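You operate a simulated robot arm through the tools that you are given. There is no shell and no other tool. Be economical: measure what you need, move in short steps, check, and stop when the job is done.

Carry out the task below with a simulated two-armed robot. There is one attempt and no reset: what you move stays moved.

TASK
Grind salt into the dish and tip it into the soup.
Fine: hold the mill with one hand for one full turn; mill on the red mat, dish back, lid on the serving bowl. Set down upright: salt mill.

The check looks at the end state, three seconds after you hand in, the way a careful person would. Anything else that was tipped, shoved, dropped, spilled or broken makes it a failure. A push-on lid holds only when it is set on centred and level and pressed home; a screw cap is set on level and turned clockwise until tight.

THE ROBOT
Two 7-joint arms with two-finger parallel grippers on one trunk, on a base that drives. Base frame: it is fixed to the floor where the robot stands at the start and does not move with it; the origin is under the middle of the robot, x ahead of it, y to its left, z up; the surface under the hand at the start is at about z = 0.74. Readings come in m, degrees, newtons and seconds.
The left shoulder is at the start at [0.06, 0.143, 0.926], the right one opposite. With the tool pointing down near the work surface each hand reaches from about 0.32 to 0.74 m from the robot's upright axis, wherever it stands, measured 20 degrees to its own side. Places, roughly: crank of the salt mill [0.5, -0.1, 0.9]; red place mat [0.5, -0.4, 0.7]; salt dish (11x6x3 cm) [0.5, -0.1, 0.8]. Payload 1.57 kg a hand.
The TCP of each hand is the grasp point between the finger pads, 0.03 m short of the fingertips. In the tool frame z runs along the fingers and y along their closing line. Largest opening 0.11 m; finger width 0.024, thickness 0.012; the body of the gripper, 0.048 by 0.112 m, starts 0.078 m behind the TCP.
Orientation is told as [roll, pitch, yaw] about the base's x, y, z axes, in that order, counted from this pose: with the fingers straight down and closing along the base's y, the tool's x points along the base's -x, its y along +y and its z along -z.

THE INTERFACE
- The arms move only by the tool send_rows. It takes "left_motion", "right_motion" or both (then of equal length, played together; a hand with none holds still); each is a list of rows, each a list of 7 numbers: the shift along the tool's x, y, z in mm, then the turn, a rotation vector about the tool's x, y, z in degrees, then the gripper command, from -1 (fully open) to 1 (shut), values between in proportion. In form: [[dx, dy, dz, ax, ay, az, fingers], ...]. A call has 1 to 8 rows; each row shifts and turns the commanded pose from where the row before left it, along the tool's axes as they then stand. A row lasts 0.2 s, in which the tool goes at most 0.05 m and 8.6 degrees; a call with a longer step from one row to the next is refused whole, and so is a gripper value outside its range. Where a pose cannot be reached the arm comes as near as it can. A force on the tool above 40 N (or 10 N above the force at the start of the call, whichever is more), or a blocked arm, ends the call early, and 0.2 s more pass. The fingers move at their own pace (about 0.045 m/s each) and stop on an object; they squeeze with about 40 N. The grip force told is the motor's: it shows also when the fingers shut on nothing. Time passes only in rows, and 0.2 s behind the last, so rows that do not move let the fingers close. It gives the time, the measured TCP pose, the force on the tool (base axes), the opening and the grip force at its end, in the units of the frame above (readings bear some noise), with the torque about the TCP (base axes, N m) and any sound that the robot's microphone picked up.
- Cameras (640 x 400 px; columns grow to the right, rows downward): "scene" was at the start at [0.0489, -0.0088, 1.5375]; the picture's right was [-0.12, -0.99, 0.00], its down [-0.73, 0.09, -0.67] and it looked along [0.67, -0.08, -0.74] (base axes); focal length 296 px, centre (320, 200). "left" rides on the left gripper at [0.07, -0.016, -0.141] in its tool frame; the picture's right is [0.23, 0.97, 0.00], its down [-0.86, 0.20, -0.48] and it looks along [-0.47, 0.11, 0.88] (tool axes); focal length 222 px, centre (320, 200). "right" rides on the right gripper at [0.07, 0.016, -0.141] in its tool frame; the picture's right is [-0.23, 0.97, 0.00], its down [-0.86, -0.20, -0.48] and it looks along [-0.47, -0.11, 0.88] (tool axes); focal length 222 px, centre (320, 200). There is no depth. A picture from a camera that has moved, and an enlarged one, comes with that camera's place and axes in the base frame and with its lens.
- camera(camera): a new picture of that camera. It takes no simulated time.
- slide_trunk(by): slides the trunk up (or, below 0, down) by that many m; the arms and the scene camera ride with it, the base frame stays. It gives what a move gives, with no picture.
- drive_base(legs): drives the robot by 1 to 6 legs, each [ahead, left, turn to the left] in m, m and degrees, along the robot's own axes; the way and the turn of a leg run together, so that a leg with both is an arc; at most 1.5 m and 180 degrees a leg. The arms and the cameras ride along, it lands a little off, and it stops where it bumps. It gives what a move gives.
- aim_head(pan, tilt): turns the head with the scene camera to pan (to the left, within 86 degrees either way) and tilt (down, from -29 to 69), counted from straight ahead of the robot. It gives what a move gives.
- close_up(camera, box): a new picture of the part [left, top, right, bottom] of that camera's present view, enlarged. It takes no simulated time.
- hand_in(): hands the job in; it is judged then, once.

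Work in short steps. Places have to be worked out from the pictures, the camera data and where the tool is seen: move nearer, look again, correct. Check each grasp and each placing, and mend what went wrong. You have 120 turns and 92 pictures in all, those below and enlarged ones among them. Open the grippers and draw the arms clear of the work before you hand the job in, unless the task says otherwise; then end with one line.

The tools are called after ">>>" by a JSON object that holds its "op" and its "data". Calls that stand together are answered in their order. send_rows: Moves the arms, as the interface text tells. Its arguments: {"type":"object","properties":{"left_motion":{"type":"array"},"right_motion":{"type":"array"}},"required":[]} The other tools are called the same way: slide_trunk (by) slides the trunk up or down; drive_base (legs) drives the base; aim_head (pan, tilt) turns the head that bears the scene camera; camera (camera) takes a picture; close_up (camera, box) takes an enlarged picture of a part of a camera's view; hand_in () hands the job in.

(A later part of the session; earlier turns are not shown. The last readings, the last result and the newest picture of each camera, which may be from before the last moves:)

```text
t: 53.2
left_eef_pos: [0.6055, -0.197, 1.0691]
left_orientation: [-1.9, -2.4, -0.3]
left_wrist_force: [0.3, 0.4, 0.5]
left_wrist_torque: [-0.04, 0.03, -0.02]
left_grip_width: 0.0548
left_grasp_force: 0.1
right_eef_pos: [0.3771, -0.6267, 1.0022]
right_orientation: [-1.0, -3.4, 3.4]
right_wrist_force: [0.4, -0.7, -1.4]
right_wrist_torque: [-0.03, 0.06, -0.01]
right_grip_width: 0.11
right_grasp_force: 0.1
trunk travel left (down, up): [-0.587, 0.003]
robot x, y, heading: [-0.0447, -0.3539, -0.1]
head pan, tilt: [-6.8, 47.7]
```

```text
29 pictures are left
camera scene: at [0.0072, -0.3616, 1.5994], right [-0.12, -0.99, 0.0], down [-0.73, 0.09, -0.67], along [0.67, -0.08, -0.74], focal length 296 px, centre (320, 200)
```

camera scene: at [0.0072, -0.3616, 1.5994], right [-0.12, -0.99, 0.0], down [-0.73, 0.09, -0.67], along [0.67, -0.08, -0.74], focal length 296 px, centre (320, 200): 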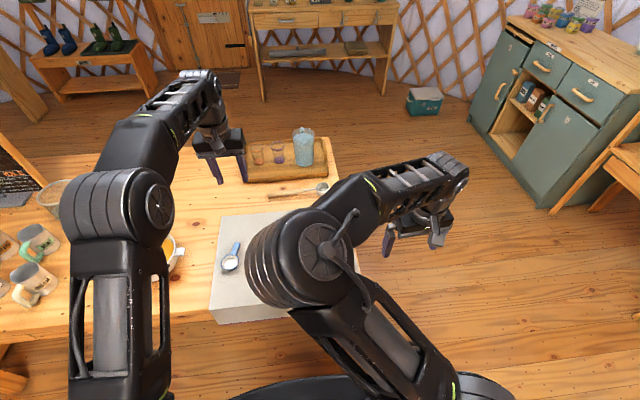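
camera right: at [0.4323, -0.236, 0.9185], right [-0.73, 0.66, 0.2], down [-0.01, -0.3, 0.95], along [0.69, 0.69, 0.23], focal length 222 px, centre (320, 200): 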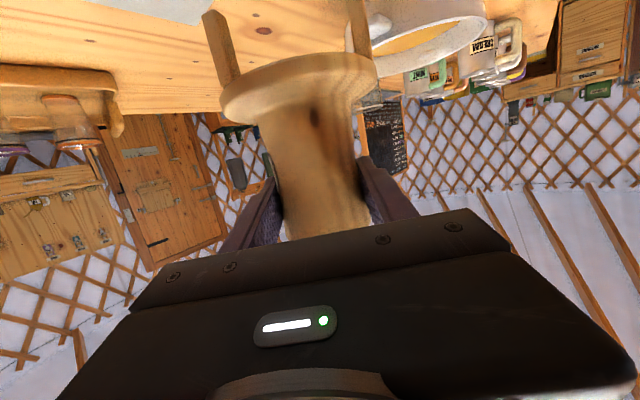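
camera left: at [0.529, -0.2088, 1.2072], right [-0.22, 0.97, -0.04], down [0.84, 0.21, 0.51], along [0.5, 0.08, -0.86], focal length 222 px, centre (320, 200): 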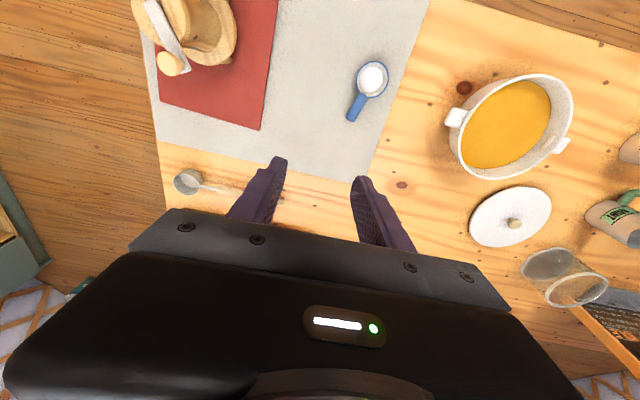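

Dish: cup at (0.527, −0.136), handle end (0.598, −0.152). I orient the left hand (yaw −13°, tilt −35°) over the handle and descend partway.

>>> {"op": "send_rows", "data": {"left_motion": [[12, 24, 0, -1.9, 0, 6.5, 0], [13, 25, 0, 0, 0, 6.5, 0], [0, 0, 0, 0, -8.1, 0, 0], [0, 0, 0, 0, -8.1, 0, 0], [0, 0, 0, 0, -8.1, 0, 0], [0, 0, 0, 0, -8.1, 0, 0], [27, 0, 38, 0, 0, 0, 0], [27, 0, 38, 0, 0, 0, 0]]}}

>>> {"op": "send_rows", "data": {"left_motion": [[20, 0, 28, 0, 0, 0, 0], [20, 0, 28, 0, 0, 0, 0]]}}

>>> {"op": "camera", "data": {"camera": "left"}}

```text
t: 55.0
left_eef_pos: [0.5842, -0.1473, 0.9769]
left_orientation: [0.9, -35.0, -13.9]
left_wrist_force: [0.4, 0.0, -0.4]
left_wrist_torque: [0.0, 0.03, -0.02]
left_grip_width: 0.0551
left_grasp_force: 0.1
right_eef_pos: [0.3764, -0.6259, 1.0009]
right_orientation: [-1.0, -3.5, 3.4]
right_wrist_force: [0.3, -0.2, 0.0]
right_wrist_torque: [0.02, 0.01, -0.02]
right_grip_width: 0.1102
right_grasp_force: 0.0
trunk travel left (down, up): [-0.587, 0.003]
robot x, y, heading: [-0.0459, -0.3542, 0.2]
head pan, tilt: [-6.8, 47.7]
```

```text
t: 55.6
left_eef_pos: [0.583, -0.1423, 0.906]
left_orientation: [0.9, -34.9, -13.8]
left_wrist_force: [-0.1, 0.3, -0.6]
left_wrist_torque: [0.0, -0.01, -0.02]
left_grip_width: 0.0548
left_grasp_force: 0.1
right_eef_pos: [0.3761, -0.6252, 1.0015]
right_orientation: [-1.0, -3.3, 3.6]
right_wrist_force: [0.2, -0.4, -0.3]
right_wrist_torque: [-0.03, 0.01, -0.02]
right_grip_width: 0.1101
right_grasp_force: 0.0
trunk travel left (down, up): [-0.587, 0.003]
robot x, y, heading: [-0.0413, -0.3534, -0.1]
head pan, tilt: [-6.8, 47.7]
```

```text
28 pictures are left
camera left: at [0.4434, -0.1279, 0.9813], right [0.04, 0.99, -0.12], down [0.46, 0.09, 0.88], along [0.89, -0.09, -0.45], focal length 222 px, centre (320, 200)
```

left: 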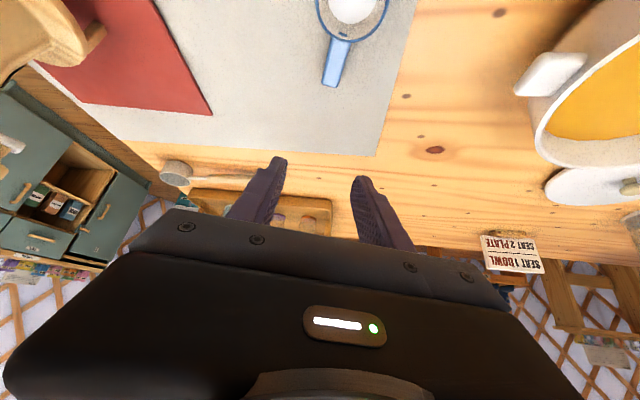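

Handle mid at (0.582, −0.146). Descend most of the way, then check alignment.

>>> {"op": "send_rows", "data": {"left_motion": [[20.9, -3, 24.8, 0, 0, 0, 0], [20.9, -3, 24.8, 0, 0, 0, 0], [20.9, -3, 24.8, 0, 0, 0, 0], [8, -1, 9, 0, 0, 0, 0]]}}

>>> {"op": "camera", "data": {"camera": "left"}}

```text
t: 56.6
left_eef_pos: [0.5694, -0.1515, 0.7969]
left_orientation: [0.9, -34.9, -13.7]
left_wrist_force: [0.5, -0.6, -0.9]
left_wrist_torque: [-0.01, 0.01, -0.03]
left_grip_width: 0.0551
left_grasp_force: 0.0
right_eef_pos: [0.3765, -0.6258, 1.0022]
right_orientation: [-1.1, -3.5, 3.4]
right_wrist_force: [0.1, -0.3, -0.1]
right_wrist_torque: [-0.04, 0.02, 0.03]
right_grip_width: 0.1099
right_grasp_force: 0.0
trunk travel left (down, up): [-0.587, 0.003]
robot x, y, heading: [-0.0443, -0.3539, 0.1]
head pan, tilt: [-6.8, 47.7]
```

```text
27 pictures are left
camera left: at [0.4305, -0.1362, 0.8726], right [0.04, 0.99, -0.12], down [0.46, 0.09, 0.88], along [0.89, -0.09, -0.45], focal length 222 px, centre (320, 200)
```

left: 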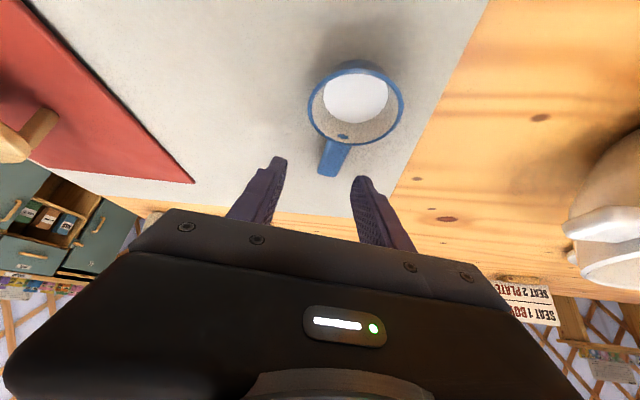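

Handle lies between the fingers, 4 mm off; final 17 mm descent with that correction, then close.

>>> {"op": "send_rows", "data": {"left_motion": [[5, 2, 7, 0, 0, 0, 0], [4.8, 1.5, 6.9, 0, 0, 0, 0], [0, 0, 0, 0, 0, 0, 0.5], [0, 0, 0, 0, 0, 0, 1], [0, 0, 0, 0, 0, 0, 1], [0, 0, 0, 0, 0, 0, 1]]}}

>>> {"op": "camera", "data": {"camera": "left"}}

```text
t: 58.0
left_eef_pos: [0.5718, -0.1474, 0.7814]
left_orientation: [1.0, -34.9, -13.8]
left_wrist_force: [0.5, -0.2, -0.6]
left_wrist_torque: [-0.02, 0.03, -0.01]
left_grip_width: 0.0191
left_grasp_force: 28.8
right_eef_pos: [0.3763, -0.6263, 1.002]
right_orientation: [-1.1, -3.4, 3.4]
right_wrist_force: [0.1, 0.7, -0.2]
right_wrist_torque: [0.01, -0.02, 0.02]
right_grip_width: 0.1103
right_grasp_force: 0.1
trunk travel left (down, up): [-0.587, 0.003]
robot x, y, heading: [-0.0455, -0.3526, -0.3]
head pan, tilt: [-6.8, 47.7]
```

```text
26 pictures are left
camera left: at [0.4315, -0.1322, 0.8562], right [0.04, 0.99, -0.12], down [0.46, 0.09, 0.88], along [0.89, -0.09, -0.45], focal length 222 px, centre (320, 200)
```

left: 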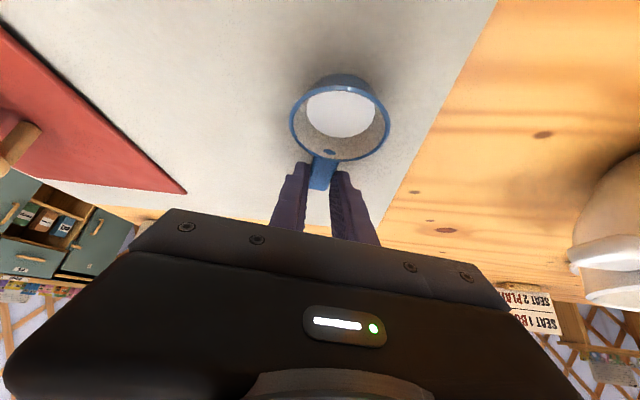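

Handle gripped firmly, dish still level. Lift 140 mm and drive left toward the pot.

>>> {"op": "send_rows", "data": {"left_motion": [[-11.5, 0, -16.4, 0, 0, 0, 1], [-20, 0, -28.6, 0, 0, 0, 1], [-20, 0, -28.6, 0, 0, 0, 1], [-20, 0, -28.6, 0, 0, 0, 1], [-10, 0, -14, 0, 0, 0, 1]]}}

>>> {"op": "drive_base", "data": {"legs": [[0.03, 0.24, 0]]}}

>>> {"op": "camera", "data": {"camera": "left"}}

>>> {"op": "camera", "data": {"camera": "scene"}}

```text
t: 59.2
left_eef_pos: [0.5688, -0.1511, 0.9235]
left_orientation: [1.0, -35.0, -13.8]
left_wrist_force: [-0.1, -0.4, -0.6]
left_wrist_torque: [-0.03, 0.01, 0.04]
left_grip_width: 0.0188
left_grasp_force: 32.8
right_eef_pos: [0.3766, -0.6266, 1.0028]
right_orientation: [-1.0, -3.5, 3.4]
right_wrist_force: [0.3, 0.7, -0.3]
right_wrist_torque: [-0.02, -0.01, 0.03]
right_grip_width: 0.11
right_grasp_force: 0.1
trunk travel left (down, up): [-0.587, 0.003]
robot x, y, heading: [-0.0474, -0.3521, 0.0]
head pan, tilt: [-6.8, 47.7]
```

```text
t: 61.0
left_eef_pos: [0.5989, 0.0825, 0.9218]
left_orientation: [0.8, -34.8, -13.6]
left_wrist_force: [0.3, -0.4, -1.3]
left_wrist_torque: [-0.03, 0.01, 0.0]
left_grip_width: 0.0189
left_grasp_force: 32.3
right_eef_pos: [0.405, -0.3943, 1.0028]
right_orientation: [-1.2, -3.5, 3.5]
right_wrist_force: [-0.2, -0.2, -1.0]
right_wrist_torque: [-0.05, -0.01, 0.03]
right_grip_width: 0.1103
right_grasp_force: 0.0
trunk travel left (down, up): [-0.587, 0.003]
robot x, y, heading: [-0.0155, -0.1206, 0.2]
head pan, tilt: [-6.8, 47.7]
```

```text
25 pictures are left
camera left: at [0.4591, 0.0976, 0.9977], right [0.04, 0.99, -0.12], down [0.46, 0.09, 0.88], along [0.89, -0.09, -0.45], focal length 222 px, centre (320, 200)
```

left: 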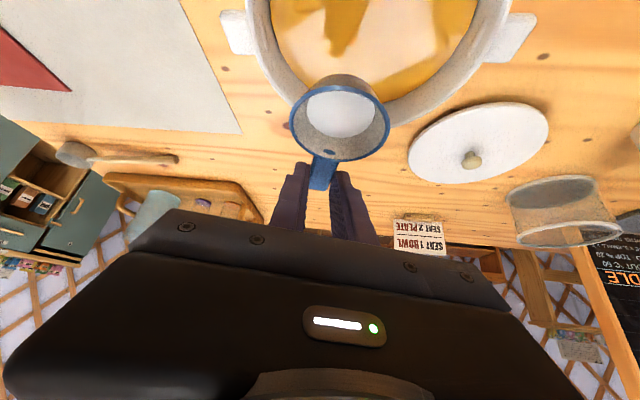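

```text
24 pictures are left
camera scene: at [0.0354, -0.1286, 1.5995], right [-0.12, -0.99, 0.0], down [-0.73, 0.08, -0.67], along [0.67, -0.08, -0.74], focal length 296 px, centre (320, 200)
```

scene: 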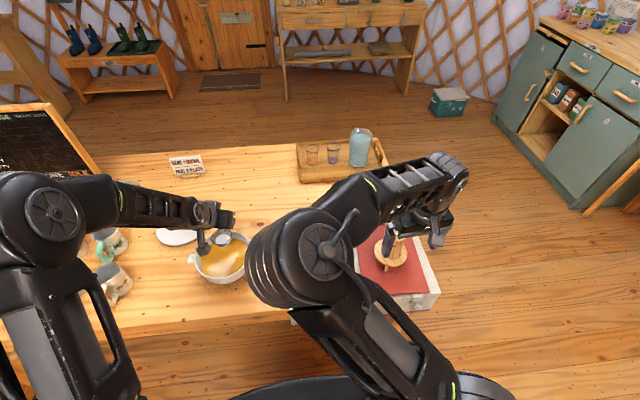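

Cup is over the pot (centre ≈ (0.555, 0.108)). I shift 20 mm back and tilt the hand to horizontal over the pot.

>>> {"op": "send_rows", "data": {"left_motion": [[16, 0, -11.5, 0, -8.3, 0, 1], [0, 0, 0, 0, -8.3, 0, 1], [0, 0, 0, 0, -8.3, 0, 1], [0, 0, 0, 0, -8.3, 0, 1], [0, 0, 0, 0, -8.3, 0, 1], [0, 0, 0, 0, -8.3, 0, 1]]}}

>>> {"op": "camera", "data": {"camera": "scene"}}

```text
t: 62.4
left_eef_pos: [0.5796, 0.0863, 0.9226]
left_orientation: [7.7, -84.7, -20.8]
left_wrist_force: [-0.1, -0.1, -0.6]
left_wrist_torque: [0.02, 0.04, 0.0]
left_grip_width: 0.0188
left_grasp_force: 33.0
right_eef_pos: [0.4062, -0.3933, 1.0019]
right_orientation: [-1.1, -3.4, 3.4]
right_wrist_force: [0.1, -0.4, 0.6]
right_wrist_torque: [0.0, -0.03, 0.0]
right_grip_width: 0.11
right_grasp_force: 0.2
trunk travel left (down, up): [-0.587, 0.003]
robot x, y, heading: [-0.0129, -0.1207, 0.6]
head pan, tilt: [-6.8, 47.7]
```

```text
23 pictures are left
camera scene: at [0.0358, -0.1297, 1.5995], right [-0.12, -0.99, 0.0], down [-0.73, 0.09, -0.67], along [0.67, -0.08, -0.74], focal length 296 px, centre (320, 200)
```

scene: 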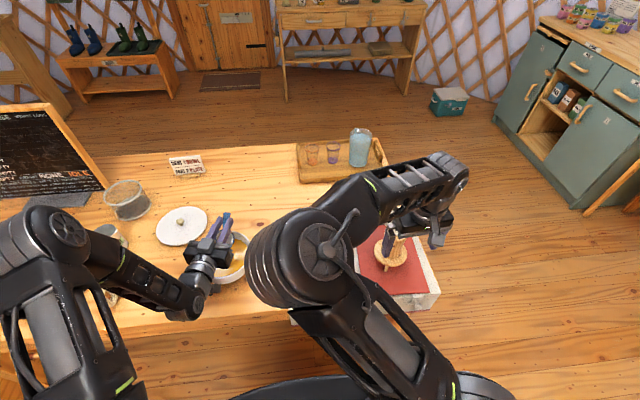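

Tilt reached. Now spin about the finger axis to tip the cup over the soup.

>>> {"op": "send_rows", "data": {"left_motion": [[0, 0, 0, 0, 0, 8.5, 1], [0, 0, 0, 0, 0, 8.5, 1], [0, 0, 0, 0, 0, 8.5, 1], [0, 0, 0, 0, 0, 8.5, 1], [0, 0, 0, 0, 0, 8.5, 1], [0, 0, 0, 0, 0, 8.5, 1], [0, 0, 0, 0, 0, 8.5, 1], [0, 0, 0, 0, 0, 8.5, 1]]}}

>>> {"op": "close_up", "data": {"camera": "scene", "box": [150, 180, 290, 310]}}

```text
t: 64.2
left_eef_pos: [0.5789, 0.0876, 0.9228]
left_orientation: [84.4, -21.0, -101.1]
left_wrist_force: [-0.1, -0.3, -0.8]
left_wrist_torque: [0.01, -0.01, 0.0]
left_grip_width: 0.0186
left_grasp_force: 33.0
right_eef_pos: [0.4065, -0.3937, 1.0011]
right_orientation: [-1.2, -3.5, 3.4]
right_wrist_force: [0.0, -0.3, 0.6]
right_wrist_torque: [0.01, -0.01, 0.01]
right_grip_width: 0.1101
right_grasp_force: 0.1
trunk travel left (down, up): [-0.587, 0.003]
robot x, y, heading: [-0.013, -0.1214, 0.3]
head pan, tilt: [-6.8, 47.7]
```

```text
3.08 times, centred on (220, 245) of scene
camera zoom: at [0.0352, -0.13, 1.5995], right [-0.12, -0.99, 0.0], down [-0.73, 0.09, -0.67], along [0.67, -0.08, -0.74], focal length 910 px, centre (628, 62)
```

zoom: 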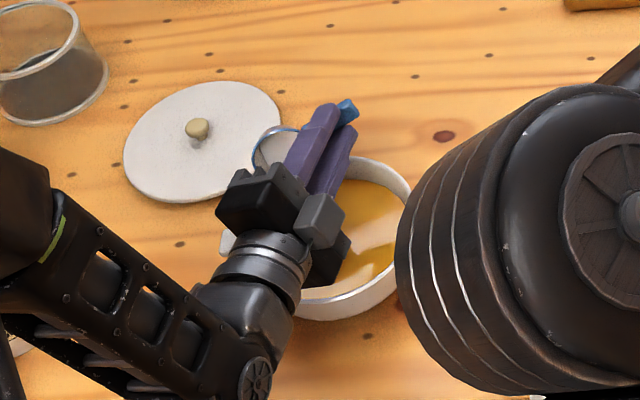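

Cup is over the pot at about (0.57, 0.12). Continue the spin to fully tip.

>>> {"op": "send_rows", "data": {"left_motion": [[0, 0, 0, 0, 0, 8.5, 1], [0, 0, 0, 0, 0, 8.5, 1], [0, 0, 0, 0, 0, 8.5, 1], [0, 0, 0, 0, 0, 8.5, 1], [0, 0, 0, 0, 0, 8.5, 1], [0, 0, 0, 0, 0, 8.5, 1], [0, 0, 0, 0, 0, 8.5, 1], [0, 0, 0, 0, 0, 8.5, 1]]}}

>>> {"op": "close_up", "data": {"camera": "scene", "box": [150, 180, 290, 310]}}

>>> {"op": "camera", "data": {"camera": "left"}}

```text
t: 66.0
left_eef_pos: [0.5784, 0.0861, 0.9235]
left_orientation: [82.3, 46.5, -108.7]
left_wrist_force: [0.3, -0.3, 0.3]
left_wrist_torque: [-0.01, 0.06, -0.01]
left_grip_width: 0.0189
left_grasp_force: 32.6
right_eef_pos: [0.4056, -0.3937, 1.0015]
right_orientation: [-1.0, -3.6, 3.6]
right_wrist_force: [-1.0, 0.0, -0.4]
right_wrist_torque: [0.0, 0.01, -0.01]
right_grip_width: 0.11
right_grasp_force: 0.0
trunk travel left (down, up): [-0.587, 0.003]
robot x, y, heading: [-0.0156, -0.1209, 0.1]
head pan, tilt: [-6.8, 47.7]
```

```text
3.08 times, centred on (220, 245) of scene
camera zoom: at [0.0352, -0.13, 1.5995], right [-0.12, -0.99, 0.0], down [-0.73, 0.09, -0.67], along [0.67, -0.08, -0.74], focal length 910 px, centre (628, 62)
```

zoom: 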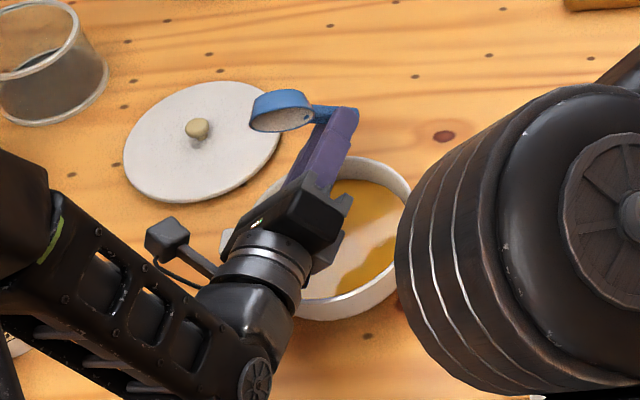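

```text
20 pictures are left
camera left: at [0.4582, 0.1755, 0.9754], right [-0.05, -0.56, 0.83], down [-0.67, -0.59, -0.44], along [0.74, -0.58, -0.35], focal length 222 px, centre (320, 200)
```

left: 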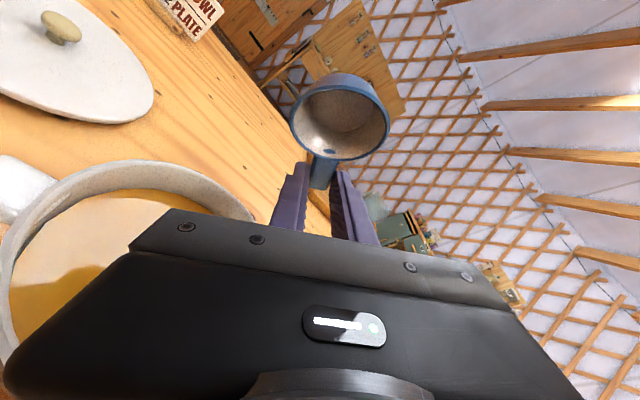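

The cup looks emptied into the pot. Spin a bit further to drop any remainder and inspect inside.

>>> {"op": "send_rows", "data": {"left_motion": [[0, 0, 0, 0, 0, 8.5, 1], [0, 0, 0, 0, 0, 8.5, 1], [0, 0, 0, 0, 0, 8.5, 1], [0, 0, 0, 0, 0, 0, 1], [0, 0, 0, 0, 0, 0, 1], [0, 0, 0, 0, 0, 0, 1]]}}

>>> {"op": "close_up", "data": {"camera": "left", "box": [0, 50, 420, 310]}}

```text
t: 67.4
left_eef_pos: [0.5786, 0.0849, 0.9237]
left_orientation: [73.0, 71.5, -119.1]
left_wrist_force: [-0.7, -0.4, -1.3]
left_wrist_torque: [0.01, 0.02, 0.0]
left_grip_width: 0.0189
left_grasp_force: 33.0
right_eef_pos: [0.4039, -0.3944, 1.002]
right_orientation: [-1.2, -3.4, 3.6]
right_wrist_force: [0.8, 0.6, 0.0]
right_wrist_torque: [0.01, -0.03, 0.0]
right_grip_width: 0.1099
right_grasp_force: 0.1
trunk travel left (down, up): [-0.587, 0.003]
robot x, y, heading: [-0.0127, -0.1236, -0.1]
head pan, tilt: [-6.8, 47.7]
```

```text
1.52 times, centred on (210, 180) of left
camera zoom: at [0.4554, 0.1526, 0.9965], right [-0.15, -0.85, 0.51], down [-0.63, -0.32, -0.71], along [0.76, -0.43, -0.49], focal length 338 px, centre (488, 230)
```

zoom: 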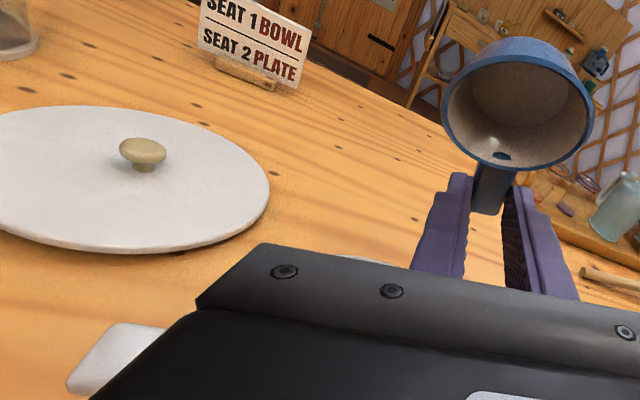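

Empty. Now undo the motion: spin back 161.5°.

>>> {"op": "send_rows", "data": {"left_motion": [[0, 0, 0, 0, 0, -8.5, 1], [0, 0, 0, 0, 0, -8.5, 1], [0, 0, 0, 0, 0, -8.5, 1], [0, 0, 0, 0, 0, -8.5, 1], [0, 0, 0, 0, 0, -8.5, 1], [0, 0, 0, 0, 0, -8.5, 1], [0, 0, 0, 0, 0, -8.5, 1], [0, 0, 0, 0, 0, -8.5, 1]]}}

>>> {"op": "send_rows", "data": {"left_motion": [[0, 0, 0, 0, 0, -8.5, 1], [0, 0, 0, 0, 0, -8.5, 1], [0, 0, 0, 0, 0, -8.5, 1], [0, 0, 0, 0, 0, -8.5, 1], [0, 0, 0, 0, 0, -8.5, 1], [0, 0, 0, 0, 0, -8.5, 1], [0, 0, 0, 0, 0, -8.5, 1], [0, 0, 0, 0, 0, -8.5, 1]]}}

>>> {"op": "send_rows", "data": {"left_motion": [[0, 0, 0, 0, 0, -8.5, 1], [0, 0, 0, 0, 0, -8.5, 1], [0, 0, 0, 0, 0, -8.5, 1], [0, 0, 0, 0, 8.3, 0, 1], [0, 0, 0, 0, 8.3, 0, 1], [0, 0, 0, 0, 8.3, 0, 1], [0, 0, 0, 0, 8.3, 0, 1], [0, 0, 0, 0, 8.3, 0, 1]]}}

>>> {"op": "send_rows", "data": {"left_motion": [[0, 0, 0, 0, 8.3, 0, 1], [0, 0, 0, 0, 0, 0, 1]]}}

```text
t: 69.2
left_eef_pos: [0.5777, 0.086, 0.9241]
left_orientation: [84.7, 4.1, -103.6]
left_wrist_force: [0.1, 1.0, -0.3]
left_wrist_torque: [-0.02, -0.01, 0.0]
left_grip_width: 0.0188
left_grasp_force: 32.8
right_eef_pos: [0.4057, -0.3938, 1.0024]
right_orientation: [-1.1, -3.4, 3.4]
right_wrist_force: [0.2, 0.7, -0.3]
right_wrist_torque: [0.04, 0.01, 0.02]
right_grip_width: 0.1102
right_grasp_force: 0.0
trunk travel left (down, up): [-0.587, 0.003]
robot x, y, heading: [-0.0174, -0.1217, 0.5]
head pan, tilt: [-6.8, 47.7]
```

```text
t: 71.0
left_eef_pos: [0.5788, 0.0874, 0.9239]
left_orientation: [78.0, -63.4, -92.5]
left_wrist_force: [0.0, -0.7, -1.5]
left_wrist_torque: [0.0, -0.01, 0.0]
left_grip_width: 0.0188
left_grasp_force: 32.9
right_eef_pos: [0.4062, -0.3934, 1.001]
right_orientation: [-1.1, -3.6, 3.5]
right_wrist_force: [0.1, -0.4, 0.3]
right_wrist_torque: [0.02, 0.02, 0.03]
right_grip_width: 0.1098
right_grasp_force: 0.1
trunk travel left (down, up): [-0.587, 0.003]
robot x, y, heading: [-0.015, -0.1185, 0.2]
head pan, tilt: [-6.8, 47.7]
```

```text
t: 72.8
left_eef_pos: [0.5784, 0.0857, 0.9231]
left_orientation: [1.1, -43.1, -13.7]
left_wrist_force: [1.1, 0.0, -0.3]
left_wrist_torque: [0.04, -0.01, 0.02]
left_grip_width: 0.0188
left_grasp_force: 32.9
right_eef_pos: [0.4071, -0.3949, 1.0021]
right_orientation: [-1.0, -3.5, 3.6]
right_wrist_force: [-0.1, -0.6, -0.7]
right_wrist_torque: [0.04, -0.02, 0.0]
right_grip_width: 0.1103
right_grasp_force: 0.0
trunk travel left (down, up): [-0.587, 0.003]
robot x, y, heading: [-0.0154, -0.12, 0.3]
head pan, tilt: [-6.8, 47.7]
```

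```text
t: 73.4
left_eef_pos: [0.5787, 0.0877, 0.9227]
left_orientation: [0.8, -34.8, -13.6]
left_wrist_force: [0.7, -0.9, 0.0]
left_wrist_torque: [-0.01, -0.03, 0.01]
left_grip_width: 0.0188
left_grasp_force: 33.1
right_eef_pos: [0.406, -0.3931, 1.0023]
right_orientation: [-1.2, -3.5, 3.6]
right_wrist_force: [-0.2, 0.2, -0.1]
right_wrist_torque: [-0.05, -0.02, 0.01]
right_grip_width: 0.1097
right_grasp_force: 0.1
trunk travel left (down, up): [-0.587, 0.003]
robot x, y, heading: [-0.0122, -0.1256, 0.4]
head pan, tilt: [-6.8, 47.7]
```

Dish upright again. Drive back right by 0.235 m to its original spot.

>>> {"op": "drive_base", "data": {"legs": [[-0.009, -0.236, 0]]}}

```text
t: 75.2
left_eef_pos: [0.5712, -0.1569, 0.9226]
left_orientation: [0.9, -34.9, -14.0]
left_wrist_force: [0.6, -0.6, -0.8]
left_wrist_torque: [0.01, -0.01, 0.02]
left_grip_width: 0.0188
left_grasp_force: 32.6
right_eef_pos: [0.3958, -0.6364, 1.0016]
right_orientation: [-1.1, -3.5, 3.2]
right_wrist_force: [0.2, -0.3, -0.1]
right_wrist_torque: [0.01, 0.01, -0.03]
right_grip_width: 0.1101
right_grasp_force: 0.0
trunk travel left (down, up): [-0.587, 0.003]
robot x, y, heading: [-0.022, -0.3605, -0.3]
head pan, tilt: [-6.8, 47.7]
```

Lower the dish back onto the cloth, with a small lateral correction.

>>> {"op": "send_rows", "data": {"left_motion": [[20, 1.5, 28, 0, 0, 0, 1], [20, 1.5, 28, 0, 0, 0, 1], [20, 1.5, 28, 0, 0, 0, 1], [14, 1.5, 20, 0, 0, 0, 1]]}}

>>> {"op": "camera", "data": {"camera": "left"}}

```text
t: 76.2
left_eef_pos: [0.5719, -0.1486, 0.7926]
left_orientation: [0.9, -35.0, -14.0]
left_wrist_force: [0.9, 0.6, -0.9]
left_wrist_torque: [0.03, -0.03, 0.02]
left_grip_width: 0.0185
left_grasp_force: 32.9
right_eef_pos: [0.3958, -0.6357, 1.0011]
right_orientation: [-1.1, -3.5, 3.2]
right_wrist_force: [0.0, -0.3, -1.0]
right_wrist_torque: [-0.03, -0.01, 0.0]
right_grip_width: 0.1099
right_grasp_force: 0.0
trunk travel left (down, up): [-0.587, 0.003]
robot x, y, heading: [-0.0229, -0.3667, -0.2]
head pan, tilt: [-6.8, 47.7]
```

```text
18 pictures are left
camera left: at [0.4319, -0.1329, 0.8692], right [0.05, 0.99, -0.12], down [0.46, 0.08, 0.88], along [0.89, -0.1, -0.45], focal length 222 px, centre (320, 200)
```

left: 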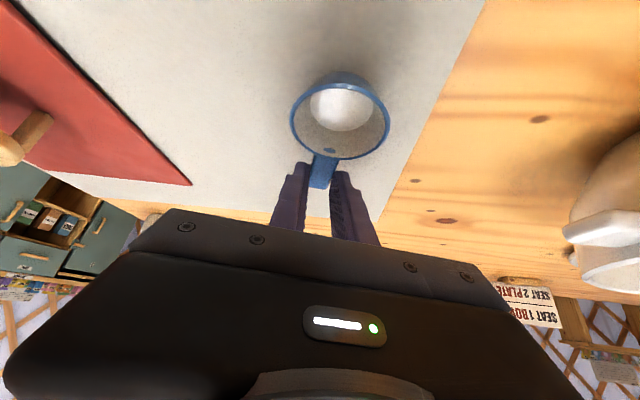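

There is still something white in the cup; check closely.

>>> {"op": "close_up", "data": {"camera": "left", "box": [270, 60, 410, 170]}}

```text
3.64 times, centred on (340, 115) of left
camera zoom: at [0.4319, -0.1329, 0.8692], right [0.05, 0.99, -0.12], down [0.46, 0.08, 0.88], along [0.89, -0.1, -0.45], focal length 808 px, centre (247, 509)
```

zoom: 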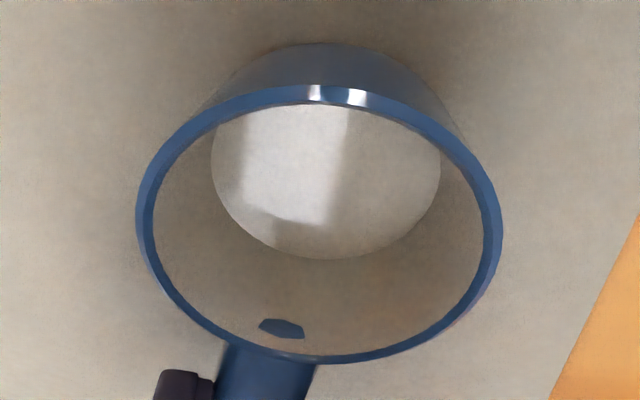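

That is just the bare bottom with a reflection; the salt is gone. Set the dish down and release.

>>> {"op": "send_rows", "data": {"left_motion": [[3.2, 0, 4.6, 0, 0, 0, 1], [2.8, 0, 4, 0, 0, 0, 1], [0, 0, 0, 0, 0, 0, 1], [0, 0, 0, 0, 0, 0, 0.5], [0, 0, 0, 0, 0, 0, 0.2], [0, 0, 0, 0, 0, 0, 0]]}}

>>> {"op": "send_rows", "data": {"left_motion": [[-10, 0, -14, 0, 0, 0, 0], [-20, 0, -28.6, 0, 0, 0, 0], [-20, 0, -28.6, 0, 0, 0, 0], [-20, 0, -28.6, 0, 0, 0, 0], [-20, 0, -28.6, 0, 0, 0, 0]]}}

>>> {"op": "camera", "data": {"camera": "left"}}

>>> {"op": "camera", "data": {"camera": "scene"}}

```text
t: 77.6
left_eef_pos: [0.5712, -0.1479, 0.7838]
left_orientation: [0.9, -34.9, -14.1]
left_wrist_force: [0.3, 0.1, 0.5]
left_wrist_torque: [0.03, 0.01, 0.03]
left_grip_width: 0.0549
left_grasp_force: 0.0
right_eef_pos: [0.3961, -0.6373, 1.0012]
right_orientation: [-1.1, -3.6, 3.2]
right_wrist_force: [-0.4, 0.2, -0.5]
right_wrist_torque: [-0.05, -0.03, 0.04]
right_grip_width: 0.11
right_grasp_force: 0.1
trunk travel left (down, up): [-0.587, 0.003]
robot x, y, heading: [-0.0219, -0.3595, -0.0]
head pan, tilt: [-6.8, 47.7]
```

```text
t: 78.8
left_eef_pos: [0.5696, -0.1508, 0.9419]
left_orientation: [1.0, -34.8, -14.1]
left_wrist_force: [0.2, 0.5, 0.0]
left_wrist_torque: [0.0, -0.01, 0.0]
left_grip_width: 0.0551
left_grasp_force: 0.0
right_eef_pos: [0.3951, -0.6365, 1.0017]
right_orientation: [-1.1, -3.5, 3.3]
right_wrist_force: [-1.1, -0.5, -0.7]
right_wrist_torque: [-0.01, -0.04, 0.02]
right_grip_width: 0.1099
right_grasp_force: 0.0
trunk travel left (down, up): [-0.587, 0.003]
robot x, y, heading: [-0.025, -0.3614, -0.3]
head pan, tilt: [-6.8, 47.7]
```

```text
16 pictures are left
camera left: at [0.4313, -0.1348, 1.0177], right [0.05, 0.99, -0.12], down [0.46, 0.08, 0.88], along [0.89, -0.1, -0.45], focal length 222 px, centre (320, 200)
```

left: 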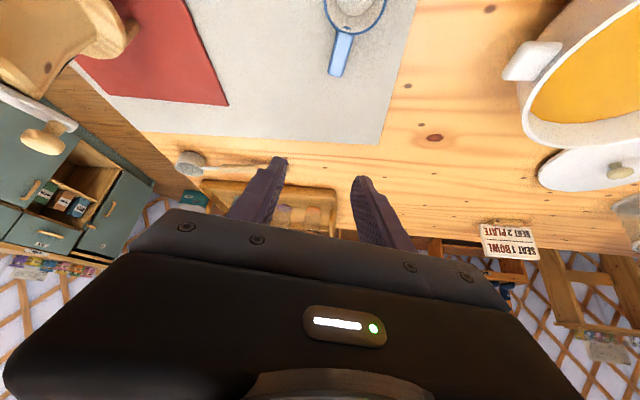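

```text
15 pictures are left
camera scene: at [0.0256, -0.3699, 1.5995], right [-0.12, -0.99, 0.0], down [-0.73, 0.09, -0.67], along [0.67, -0.08, -0.74], focal length 296 px, centre (320, 200)
```

scene: 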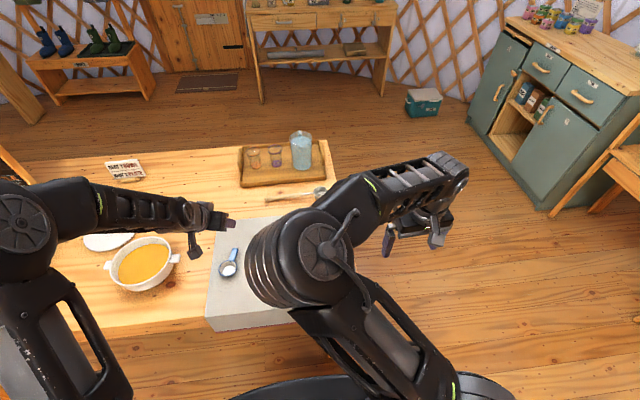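

Dish is back in place. Now drive left for the lid, and yaw the left hand straight.

>>> {"op": "drive_base", "data": {"legs": [[0, 0.41, 0]]}}

>>> {"op": "send_rows", "data": {"left_motion": [[0, 0, 0, -4, 0, -5.7, 0], [0, 0, 0, -4, 0, -5.7, 0], [-20, 0, 15, 0, 0, 0, 0]]}}

>>> {"op": "camera", "data": {"camera": "left"}}

>>> {"op": "camera", "data": {"camera": "scene"}}

```text
t: 81.3
left_eef_pos: [0.5702, 0.261, 0.9416]
left_orientation: [0.8, -35.0, -13.8]
left_wrist_force: [-0.6, -0.3, -0.2]
left_wrist_torque: [-0.02, 0.01, -0.03]
left_grip_width: 0.0551
left_grasp_force: 0.1
right_eef_pos: [0.3962, -0.2252, 1.0029]
right_orientation: [-1.2, -3.5, 3.3]
right_wrist_force: [-0.3, 0.1, 0.0]
right_wrist_torque: [0.0, -0.01, 0.0]
right_grip_width: 0.1098
right_grasp_force: 0.1
trunk travel left (down, up): [-0.587, 0.003]
robot x, y, heading: [-0.0208, 0.0469, -0.1]
head pan, tilt: [-6.8, 47.7]
```

```text
t: 82.1
left_eef_pos: [0.5958, 0.2619, 0.9416]
left_orientation: [0.9, -35.0, 0.2]
left_wrist_force: [0.4, -0.5, 0.7]
left_wrist_torque: [0.03, 0.03, -0.01]
left_grip_width: 0.0551
left_grasp_force: 0.0
right_eef_pos: [0.3978, -0.2255, 1.0021]
right_orientation: [-1.1, -3.5, 3.4]
right_wrist_force: [0.0, -0.3, 0.1]
right_wrist_torque: [-0.04, -0.01, 0.02]
right_grip_width: 0.11
right_grasp_force: 0.1
trunk travel left (down, up): [-0.587, 0.003]
robot x, y, heading: [-0.0252, 0.0445, 0.0]
head pan, tilt: [-6.8, 47.7]
```

```text
14 pictures are left
camera left: at [0.457, 0.2431, 1.0163], right [-0.2, 0.97, -0.12], down [0.42, 0.19, 0.89], along [0.88, 0.13, -0.45], focal length 222 px, centre (320, 200)
```

left: 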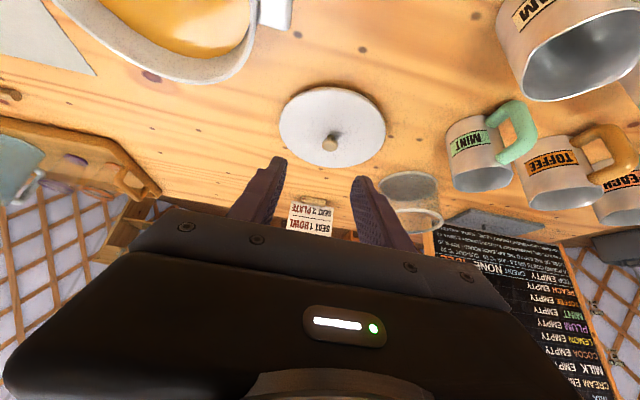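

```text
13 pictures are left
camera scene: at [0.0276, 0.0396, 1.5995], right [-0.12, -0.99, 0.0], down [-0.73, 0.09, -0.67], along [0.67, -0.08, -0.74], focal length 296 px, centre (320, 200)
```

scene: 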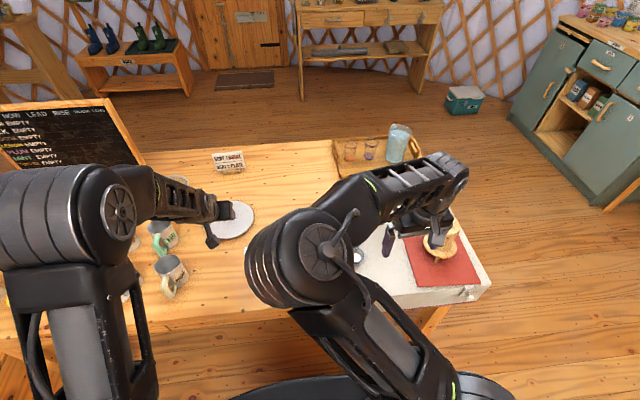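

Knob of the lid at ≈ (0.73, 0.285). Approach above it.

>>> {"op": "send_rows", "data": {"left_motion": [[-9.2, 6, 37, 0, 0, 0, 0], [-9.2, 6, 37, 0, 0, 0, 0], [-9.2, 6, 37, 0, 0, 0, 0], [-9.2, 5, 37, 0, 0, 0, 0]]}}

>>> {"op": "camera", "data": {"camera": "left"}}

```text
t: 83.1
left_eef_pos: [0.7149, 0.2875, 0.8423]
left_orientation: [0.9, -34.9, 0.2]
left_wrist_force: [0.1, 0.1, -0.8]
left_wrist_torque: [-0.01, 0.04, 0.04]
left_grip_width: 0.0548
left_grasp_force: 0.1
right_eef_pos: [0.3978, -0.2258, 1.0007]
right_orientation: [-1.1, -3.5, 3.4]
right_wrist_force: [0.4, -0.6, 0.1]
right_wrist_torque: [0.01, -0.01, -0.01]
right_grip_width: 0.11
right_grasp_force: 0.0
trunk travel left (down, up): [-0.587, 0.003]
robot x, y, heading: [-0.0236, 0.046, -0.1]
head pan, tilt: [-6.8, 47.7]
```

```text
12 pictures are left
camera left: at [0.5757, 0.2683, 0.9178], right [-0.2, 0.97, -0.12], down [0.42, 0.19, 0.89], along [0.88, 0.12, -0.45], focal length 222 px, centre (320, 200)
```

left: 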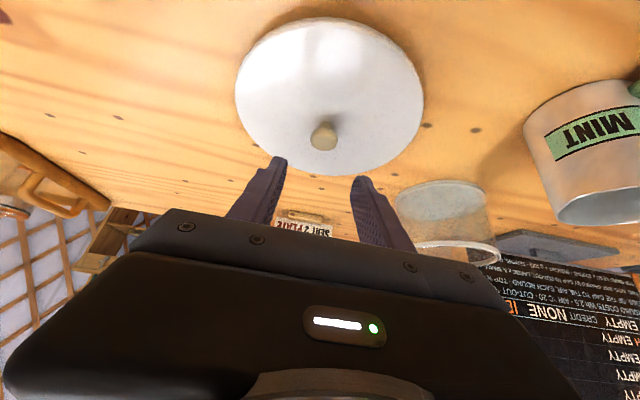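

Knob confirmed at (0.730, 0.285). Descend and close on it.

>>> {"op": "send_rows", "data": {"left_motion": [[12, -1.5, 22, 0, 0, 0, 0], [11, -1.5, 22, 0, 0, 0, 0], [0, 0, 0, 0, 0, 0, 0.4], [0, 0, 0, 0, 0, 0, 1], [0, 0, 0, 0, 0, 0, 1]]}}

>>> {"op": "close_up", "data": {"camera": "left", "box": [200, 0, 440, 220]}}

```text
t: 84.3
left_eef_pos: [0.7194, 0.2847, 0.7959]
left_orientation: [0.9, -35.2, 0.1]
left_wrist_force: [1.1, 1.1, -0.2]
left_wrist_torque: [0.05, -0.18, 0.05]
left_grip_width: 0.0253
left_grasp_force: 23.2
right_eef_pos: [0.3971, -0.2261, 1.0021]
right_orientation: [-1.2, -3.5, 3.4]
right_wrist_force: [-0.1, -0.6, -0.5]
right_wrist_torque: [-0.01, 0.0, 0.02]
right_grip_width: 0.11
right_grasp_force: 0.0
trunk travel left (down, up): [-0.587, 0.003]
robot x, y, heading: [-0.0207, 0.0482, 0.2]
head pan, tilt: [-6.8, 47.7]
```

```text
1.82 times, centred on (320, 110) of left
camera zoom: at [0.5812, 0.2656, 0.8688], right [-0.2, 0.97, -0.12], down [0.42, 0.19, 0.89], along [0.88, 0.12, -0.45], focal length 404 px, centre (320, 364)
```

zoom: 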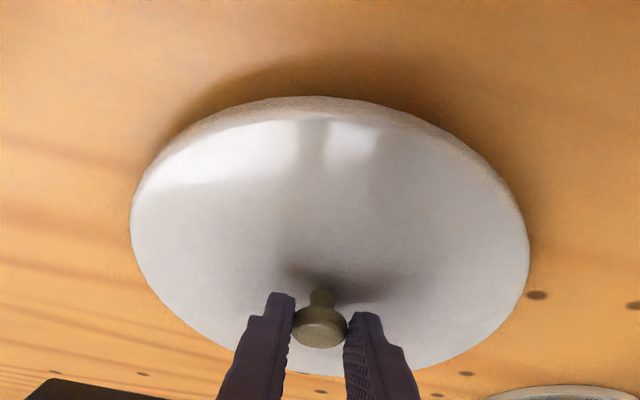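

Knob gripped. Lift the lid 120 mm and take a right-camera view of the pot to fix its centre.

>>> {"op": "send_rows", "data": {"left_motion": [[-5.7, 0, -8.2, 0, 0, 0, 1], [-16, 0, -23, 0, 0, 0, 1], [-16, 0, -23, 0, 0, 0, 1], [-16, 0, -23, 0, 0, 0, 1], [-16, 0, -23, 0, 0, 0, 1]]}}

>>> {"op": "close_up", "data": {"camera": "right", "box": [400, 60, 640, 260]}}

>>> {"op": "camera", "data": {"camera": "left"}}

```text
t: 85.5
left_eef_pos: [0.7135, 0.2831, 0.9158]
left_orientation: [0.9, -34.9, 0.1]
left_wrist_force: [-1.2, -0.6, -3.1]
left_wrist_torque: [0.0, 0.06, -0.01]
left_grip_width: 0.0249
left_grasp_force: 36.1
right_eef_pos: [0.397, -0.2264, 1.0014]
right_orientation: [-1.0, -3.6, 3.4]
right_wrist_force: [0.1, 0.4, 0.1]
right_wrist_torque: [0.0, -0.05, 0.01]
right_grip_width: 0.1101
right_grasp_force: 0.0
trunk travel left (down, up): [-0.587, 0.003]
robot x, y, heading: [-0.02, 0.0492, -0.2]
head pan, tilt: [-6.8, 47.7]
```

```text
2.00 times, centred on (520, 160) of right
camera zoom: at [0.3181, -0.2104, 1.1382], right [0.17, 0.99, -0.01], down [0.83, -0.14, 0.53], along [0.52, -0.1, -0.85], focal length 444 px, centre (-80, 280)
```

zoom: 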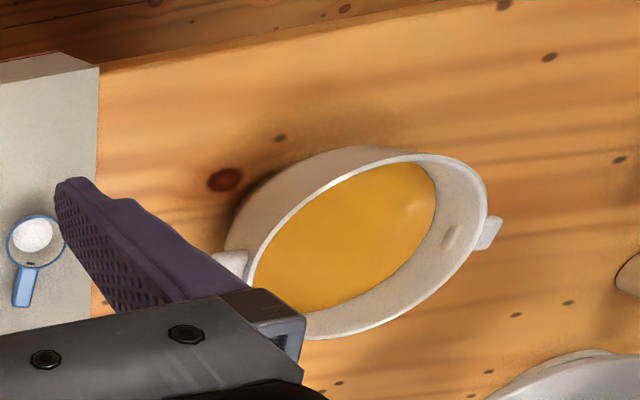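

```text
9 pictures are left
camera left: at [0.5751, 0.2642, 0.9901], right [-0.2, 0.97, -0.12], down [0.42, 0.19, 0.89], along [0.88, 0.12, -0.45], focal length 222 px, centre (320, 200)
```

left: 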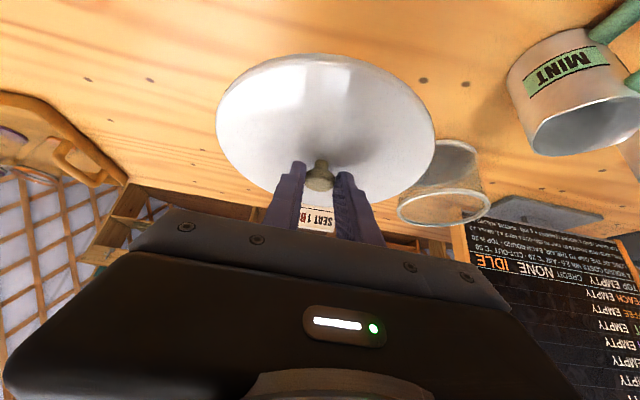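

Pot rim centre ≈ (0.55, 0.107), radius 0.083, rim z≈0.82. Drive so the lid's knob comes over that centre.

>>> {"op": "drive_base", "data": {"legs": [[-0.175, -0.176, 0]]}}

>>> {"op": "close_up", "data": {"camera": "scene", "box": [140, 120, 300, 240]}}

```text
t: 87.3
left_eef_pos: [0.5417, 0.1058, 0.9152]
left_orientation: [0.9, -35.1, 0.1]
left_wrist_force: [-0.2, 0.3, -3.7]
left_wrist_torque: [0.04, 0.06, 0.01]
left_grip_width: 0.0249
left_grasp_force: 36.9
right_eef_pos: [0.2224, -0.4017, 1.0021]
right_orientation: [-1.2, -3.4, 3.3]
right_wrist_force: [-0.6, 0.2, -1.2]
right_wrist_torque: [0.02, 0.0, 0.02]
right_grip_width: 0.11
right_grasp_force: 0.1
trunk travel left (down, up): [-0.587, 0.003]
robot x, y, heading: [-0.1962, -0.1267, -0.0]
head pan, tilt: [-6.8, 47.7]
```

```text
3.33 times, centred on (220, 180) of scene
camera zoom: at [-0.1477, -0.1363, 1.5995], right [-0.12, -0.99, 0.0], down [-0.73, 0.09, -0.67], along [0.67, -0.08, -0.74], focal length 986 px, centre (653, 267)
```

zoom: 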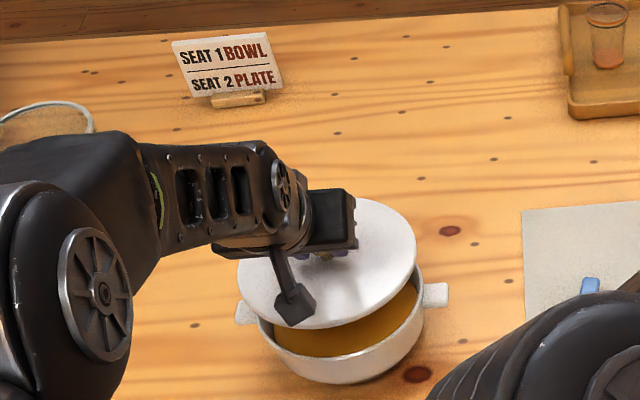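

Lid and pot centres agree within ~2 mm. Lower 28 mm by trunk and look again.

>>> {"op": "slide_trunk", "data": {"by": -0.028}}

>>> {"op": "close_up", "data": {"camera": "scene", "box": [180, 150, 270, 220]}}

```text
t: 88.0
left_eef_pos: [0.5411, 0.1063, 0.8871]
left_orientation: [0.8, -35.0, 0.0]
left_wrist_force: [-0.3, 0.5, -3.0]
left_wrist_torque: [0.04, 0.02, -0.01]
left_grip_width: 0.025
left_grasp_force: 36.8
right_eef_pos: [0.2232, -0.4002, 0.974]
right_orientation: [-1.0, -3.5, 3.2]
right_wrist_force: [0.1, -0.2, -0.7]
right_wrist_torque: [-0.02, -0.01, -0.02]
right_grip_width: 0.1099
right_grasp_force: 0.1
trunk travel left (down, up): [-0.559, 0.031]
robot x, y, heading: [-0.1927, -0.1284, 0.1]
head pan, tilt: [-6.8, 47.7]
```

```text
5.71 times, centred on (225, 185) of scene
camera zoom: at [-0.147, -0.1353, 1.5715], right [-0.12, -0.99, 0.0], down [-0.73, 0.09, -0.67], along [0.67, -0.08, -0.74], focal length 1690 px, centre (863, 286)
```

zoom: 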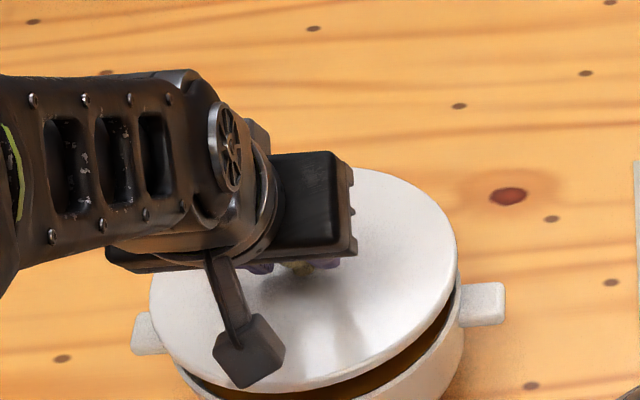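

Alignment remains within ~2 mm. Lower in small steps watching the force.

>>> {"op": "slide_trunk", "data": {"by": -0.01}}

>>> {"op": "slide_trunk", "data": {"by": -0.006}}

```text
t: 88.6
left_eef_pos: [0.5411, 0.1063, 0.8802]
left_orientation: [0.9, -35.3, 0.0]
left_wrist_force: [0.3, 0.2, 5.9]
left_wrist_torque: [0.14, -0.66, -0.06]
left_grip_width: 0.0249
left_grasp_force: 36.3
right_eef_pos: [0.2223, -0.4006, 0.9645]
right_orientation: [-1.0, -3.5, 3.3]
right_wrist_force: [-0.2, 0.2, -1.0]
right_wrist_torque: [-0.01, -0.01, 0.02]
right_grip_width: 0.1098
right_grasp_force: 0.1
trunk travel left (down, up): [-0.549, 0.041]
robot x, y, heading: [-0.1986, -0.1222, 0.1]
head pan, tilt: [-6.8, 47.7]
```

```text
t: 89.2
left_eef_pos: [0.5403, 0.1062, 0.8753]
left_orientation: [0.9, -35.5, 0.0]
left_wrist_force: [-6.4, -0.1, 21.3]
left_wrist_torque: [-0.06, -0.87, -0.03]
left_grip_width: 0.0248
left_grasp_force: 36.7
right_eef_pos: [0.2207, -0.401, 0.9591]
right_orientation: [-1.1, -3.6, 3.3]
right_wrist_force: [0.8, -0.3, -0.5]
right_wrist_torque: [-0.01, -0.01, 0.0]
right_grip_width: 0.1103
right_grasp_force: 0.1
trunk travel left (down, up): [-0.543, 0.047]
robot x, y, heading: [-0.1937, -0.1298, 0.0]
head pan, tilt: [-6.8, 47.7]
```

Contact, 21 N. Check how it sits.

>>> {"op": "close_up", "data": {"camera": "scene", "box": [180, 150, 270, 220]}}

```text
5.71 times, centred on (225, 185) of scene
camera zoom: at [-0.1508, -0.1362, 1.5559], right [-0.12, -0.99, 0.0], down [-0.73, 0.09, -0.68], along [0.67, -0.08, -0.74], focal length 1690 px, centre (863, 286)
```

zoom: 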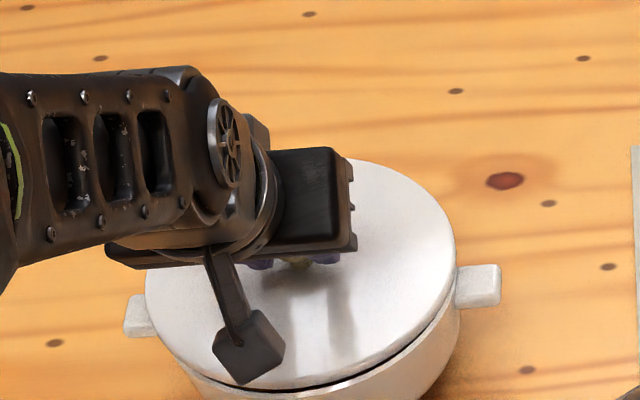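

The far rim touches first, leaving a small front gap (slight pitch). I release so the lid settles level, raise, then will press with vertical closed fingers.

>>> {"op": "send_rows", "data": {"left_motion": [[0, 0, 0, 0, 0, 0, 0.7], [0, 0, 0, 0, 0, 0, 0.3], [0, 0, 0, 0, 0, 0, 0], [0, 0, 0, 0, 0, 0, 0]]}}

>>> {"op": "slide_trunk", "data": {"by": 0.08}}

>>> {"op": "camera", "data": {"camera": "left"}}

```text
t: 90.2
left_eef_pos: [0.5398, 0.1084, 0.8685]
left_orientation: [1.0, -34.9, 0.1]
left_wrist_force: [0.7, -0.4, -0.1]
left_wrist_torque: [-0.02, -0.03, -0.01]
left_grip_width: 0.055
left_grasp_force: 0.0
right_eef_pos: [0.2234, -0.4012, 0.9579]
right_orientation: [-1.0, -3.5, 3.2]
right_wrist_force: [-0.2, 0.7, -0.5]
right_wrist_torque: [0.02, 0.04, -0.01]
right_grip_width: 0.1097
right_grasp_force: 0.1
trunk travel left (down, up): [-0.543, 0.047]
robot x, y, heading: [-0.2, -0.1252, -0.3]
head pan, tilt: [-6.8, 47.7]
```

```text
t: 91.0
left_eef_pos: [0.5412, 0.1076, 0.9185]
left_orientation: [0.8, -35.1, 0.0]
left_wrist_force: [0.3, -0.2, 0.3]
left_wrist_torque: [0.03, -0.01, 0.01]
left_grip_width: 0.0551
left_grasp_force: 0.1
right_eef_pos: [0.2234, -0.3999, 1.0044]
right_orientation: [-1.0, -3.4, 3.3]
right_wrist_force: [0.6, -1.0, -0.4]
right_wrist_torque: [0.0, -0.02, -0.02]
right_grip_width: 0.1098
right_grasp_force: 0.0
right hand out of reach, approached as far as the arm can: row 1
trunk travel left (down, up): [-0.59, 0.0]
robot x, y, heading: [-0.195, -0.1295, 0.0]
head pan, tilt: [-6.8, 47.7]
```

```text
5 pictures are left
camera left: at [0.4023, 0.0889, 0.9927], right [-0.2, 0.97, -0.12], down [0.42, 0.19, 0.89], along [0.88, 0.12, -0.45], focal length 222 px, centre (320, 200)
```

left: 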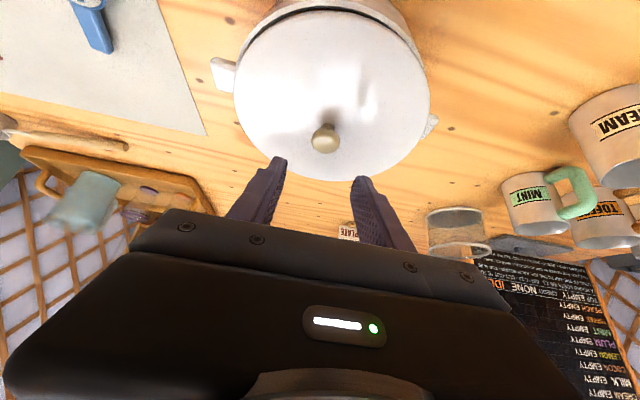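

Lid rests on the pot, knob at (0.551, 0.107). Drive 0.15 m forward so the left hand can go vertical, then bring closed fingers over the knob.

>>> {"op": "drive_base", "data": {"legs": [[0.15, 0, 0]]}}

>>> {"op": "send_rows", "data": {"left_motion": [[0, 0, -15, 0, 7, 0, 1], [0, 0, -10, 0, 7, 0, 1], [0, 0, 0, 0, 7, 0, 1], [30, 0, 0, 0, 7, 0, 1], [35, 0, 0, 0, 7, 0, 1], [30, 0, 0, 0, 0, 0, 1], [20, 0, 0, 0, 0, 0, 1]]}}

```text
t: 92.4
left_eef_pos: [0.6871, 0.1114, 0.9163]
left_orientation: [0.9, -34.9, 0.2]
left_wrist_force: [1.0, -1.0, -0.2]
left_wrist_torque: [-0.01, 0.04, 0.02]
left_grip_width: 0.0549
left_grasp_force: 0.1
right_eef_pos: [0.3732, -0.3977, 1.0052]
right_orientation: [-1.1, -3.4, 3.6]
right_wrist_force: [0.1, 0.0, -0.5]
right_wrist_torque: [0.03, 0.04, -0.03]
right_grip_width: 0.1102
right_grasp_force: 0.1
trunk travel left (down, up): [-0.59, 0.0]
robot x, y, heading: [-0.0504, -0.1274, 0.2]
head pan, tilt: [-6.8, 47.7]
```

```text
t: 94.0
left_eef_pos: [0.5593, 0.106, 0.9275]
left_orientation: [0.7, 0.0, 0.7]
left_wrist_force: [-0.3, -0.4, -0.2]
left_wrist_torque: [0.0, -0.02, -0.01]
left_grip_width: 0.0
left_grasp_force: 21.2
right_eef_pos: [0.3719, -0.3994, 1.0053]
right_orientation: [-1.1, -3.5, 3.5]
right_wrist_force: [0.2, 0.8, -0.6]
right_wrist_torque: [0.0, -0.03, -0.01]
right_grip_width: 0.1099
right_grasp_force: 0.1
trunk travel left (down, up): [-0.59, 0.0]
robot x, y, heading: [-0.0493, -0.1246, 0.4]
head pan, tilt: [-6.8, 47.7]
```

Vertical with closed fingers. Shift 8 mm back and press straight down on the knob in small steps.

>>> {"op": "send_rows", "data": {"left_motion": [[8, 0, 0, 0, 0, 0, 1], [0, 0, 10, 0, 0, 0, 1], [0, 0, 10, 0, 0, 0, 1], [0, 0, 4, 0, 0, 0, 1], [0, 0, 4, 0, 0, 0, 1], [0, 0, 4, 0, 0, 0, 1]]}}

```text
t: 95.4
left_eef_pos: [0.5521, 0.1092, 0.8951]
left_orientation: [0.7, -0.1, 0.8]
left_wrist_force: [-0.2, -0.3, -0.8]
left_wrist_torque: [0.01, 0.02, -0.01]
left_grip_width: 0.0
left_grasp_force: 21.1
right_eef_pos: [0.3713, -0.3975, 1.0053]
right_orientation: [-1.1, -3.6, 3.6]
right_wrist_force: [0.0, -0.1, -0.4]
right_wrist_torque: [-0.01, 0.0, 0.01]
right_grip_width: 0.1099
right_grasp_force: 0.1
trunk travel left (down, up): [-0.59, 0.0]
robot x, y, heading: [-0.05, -0.1287, 0.2]
head pan, tilt: [-6.8, 47.7]
```

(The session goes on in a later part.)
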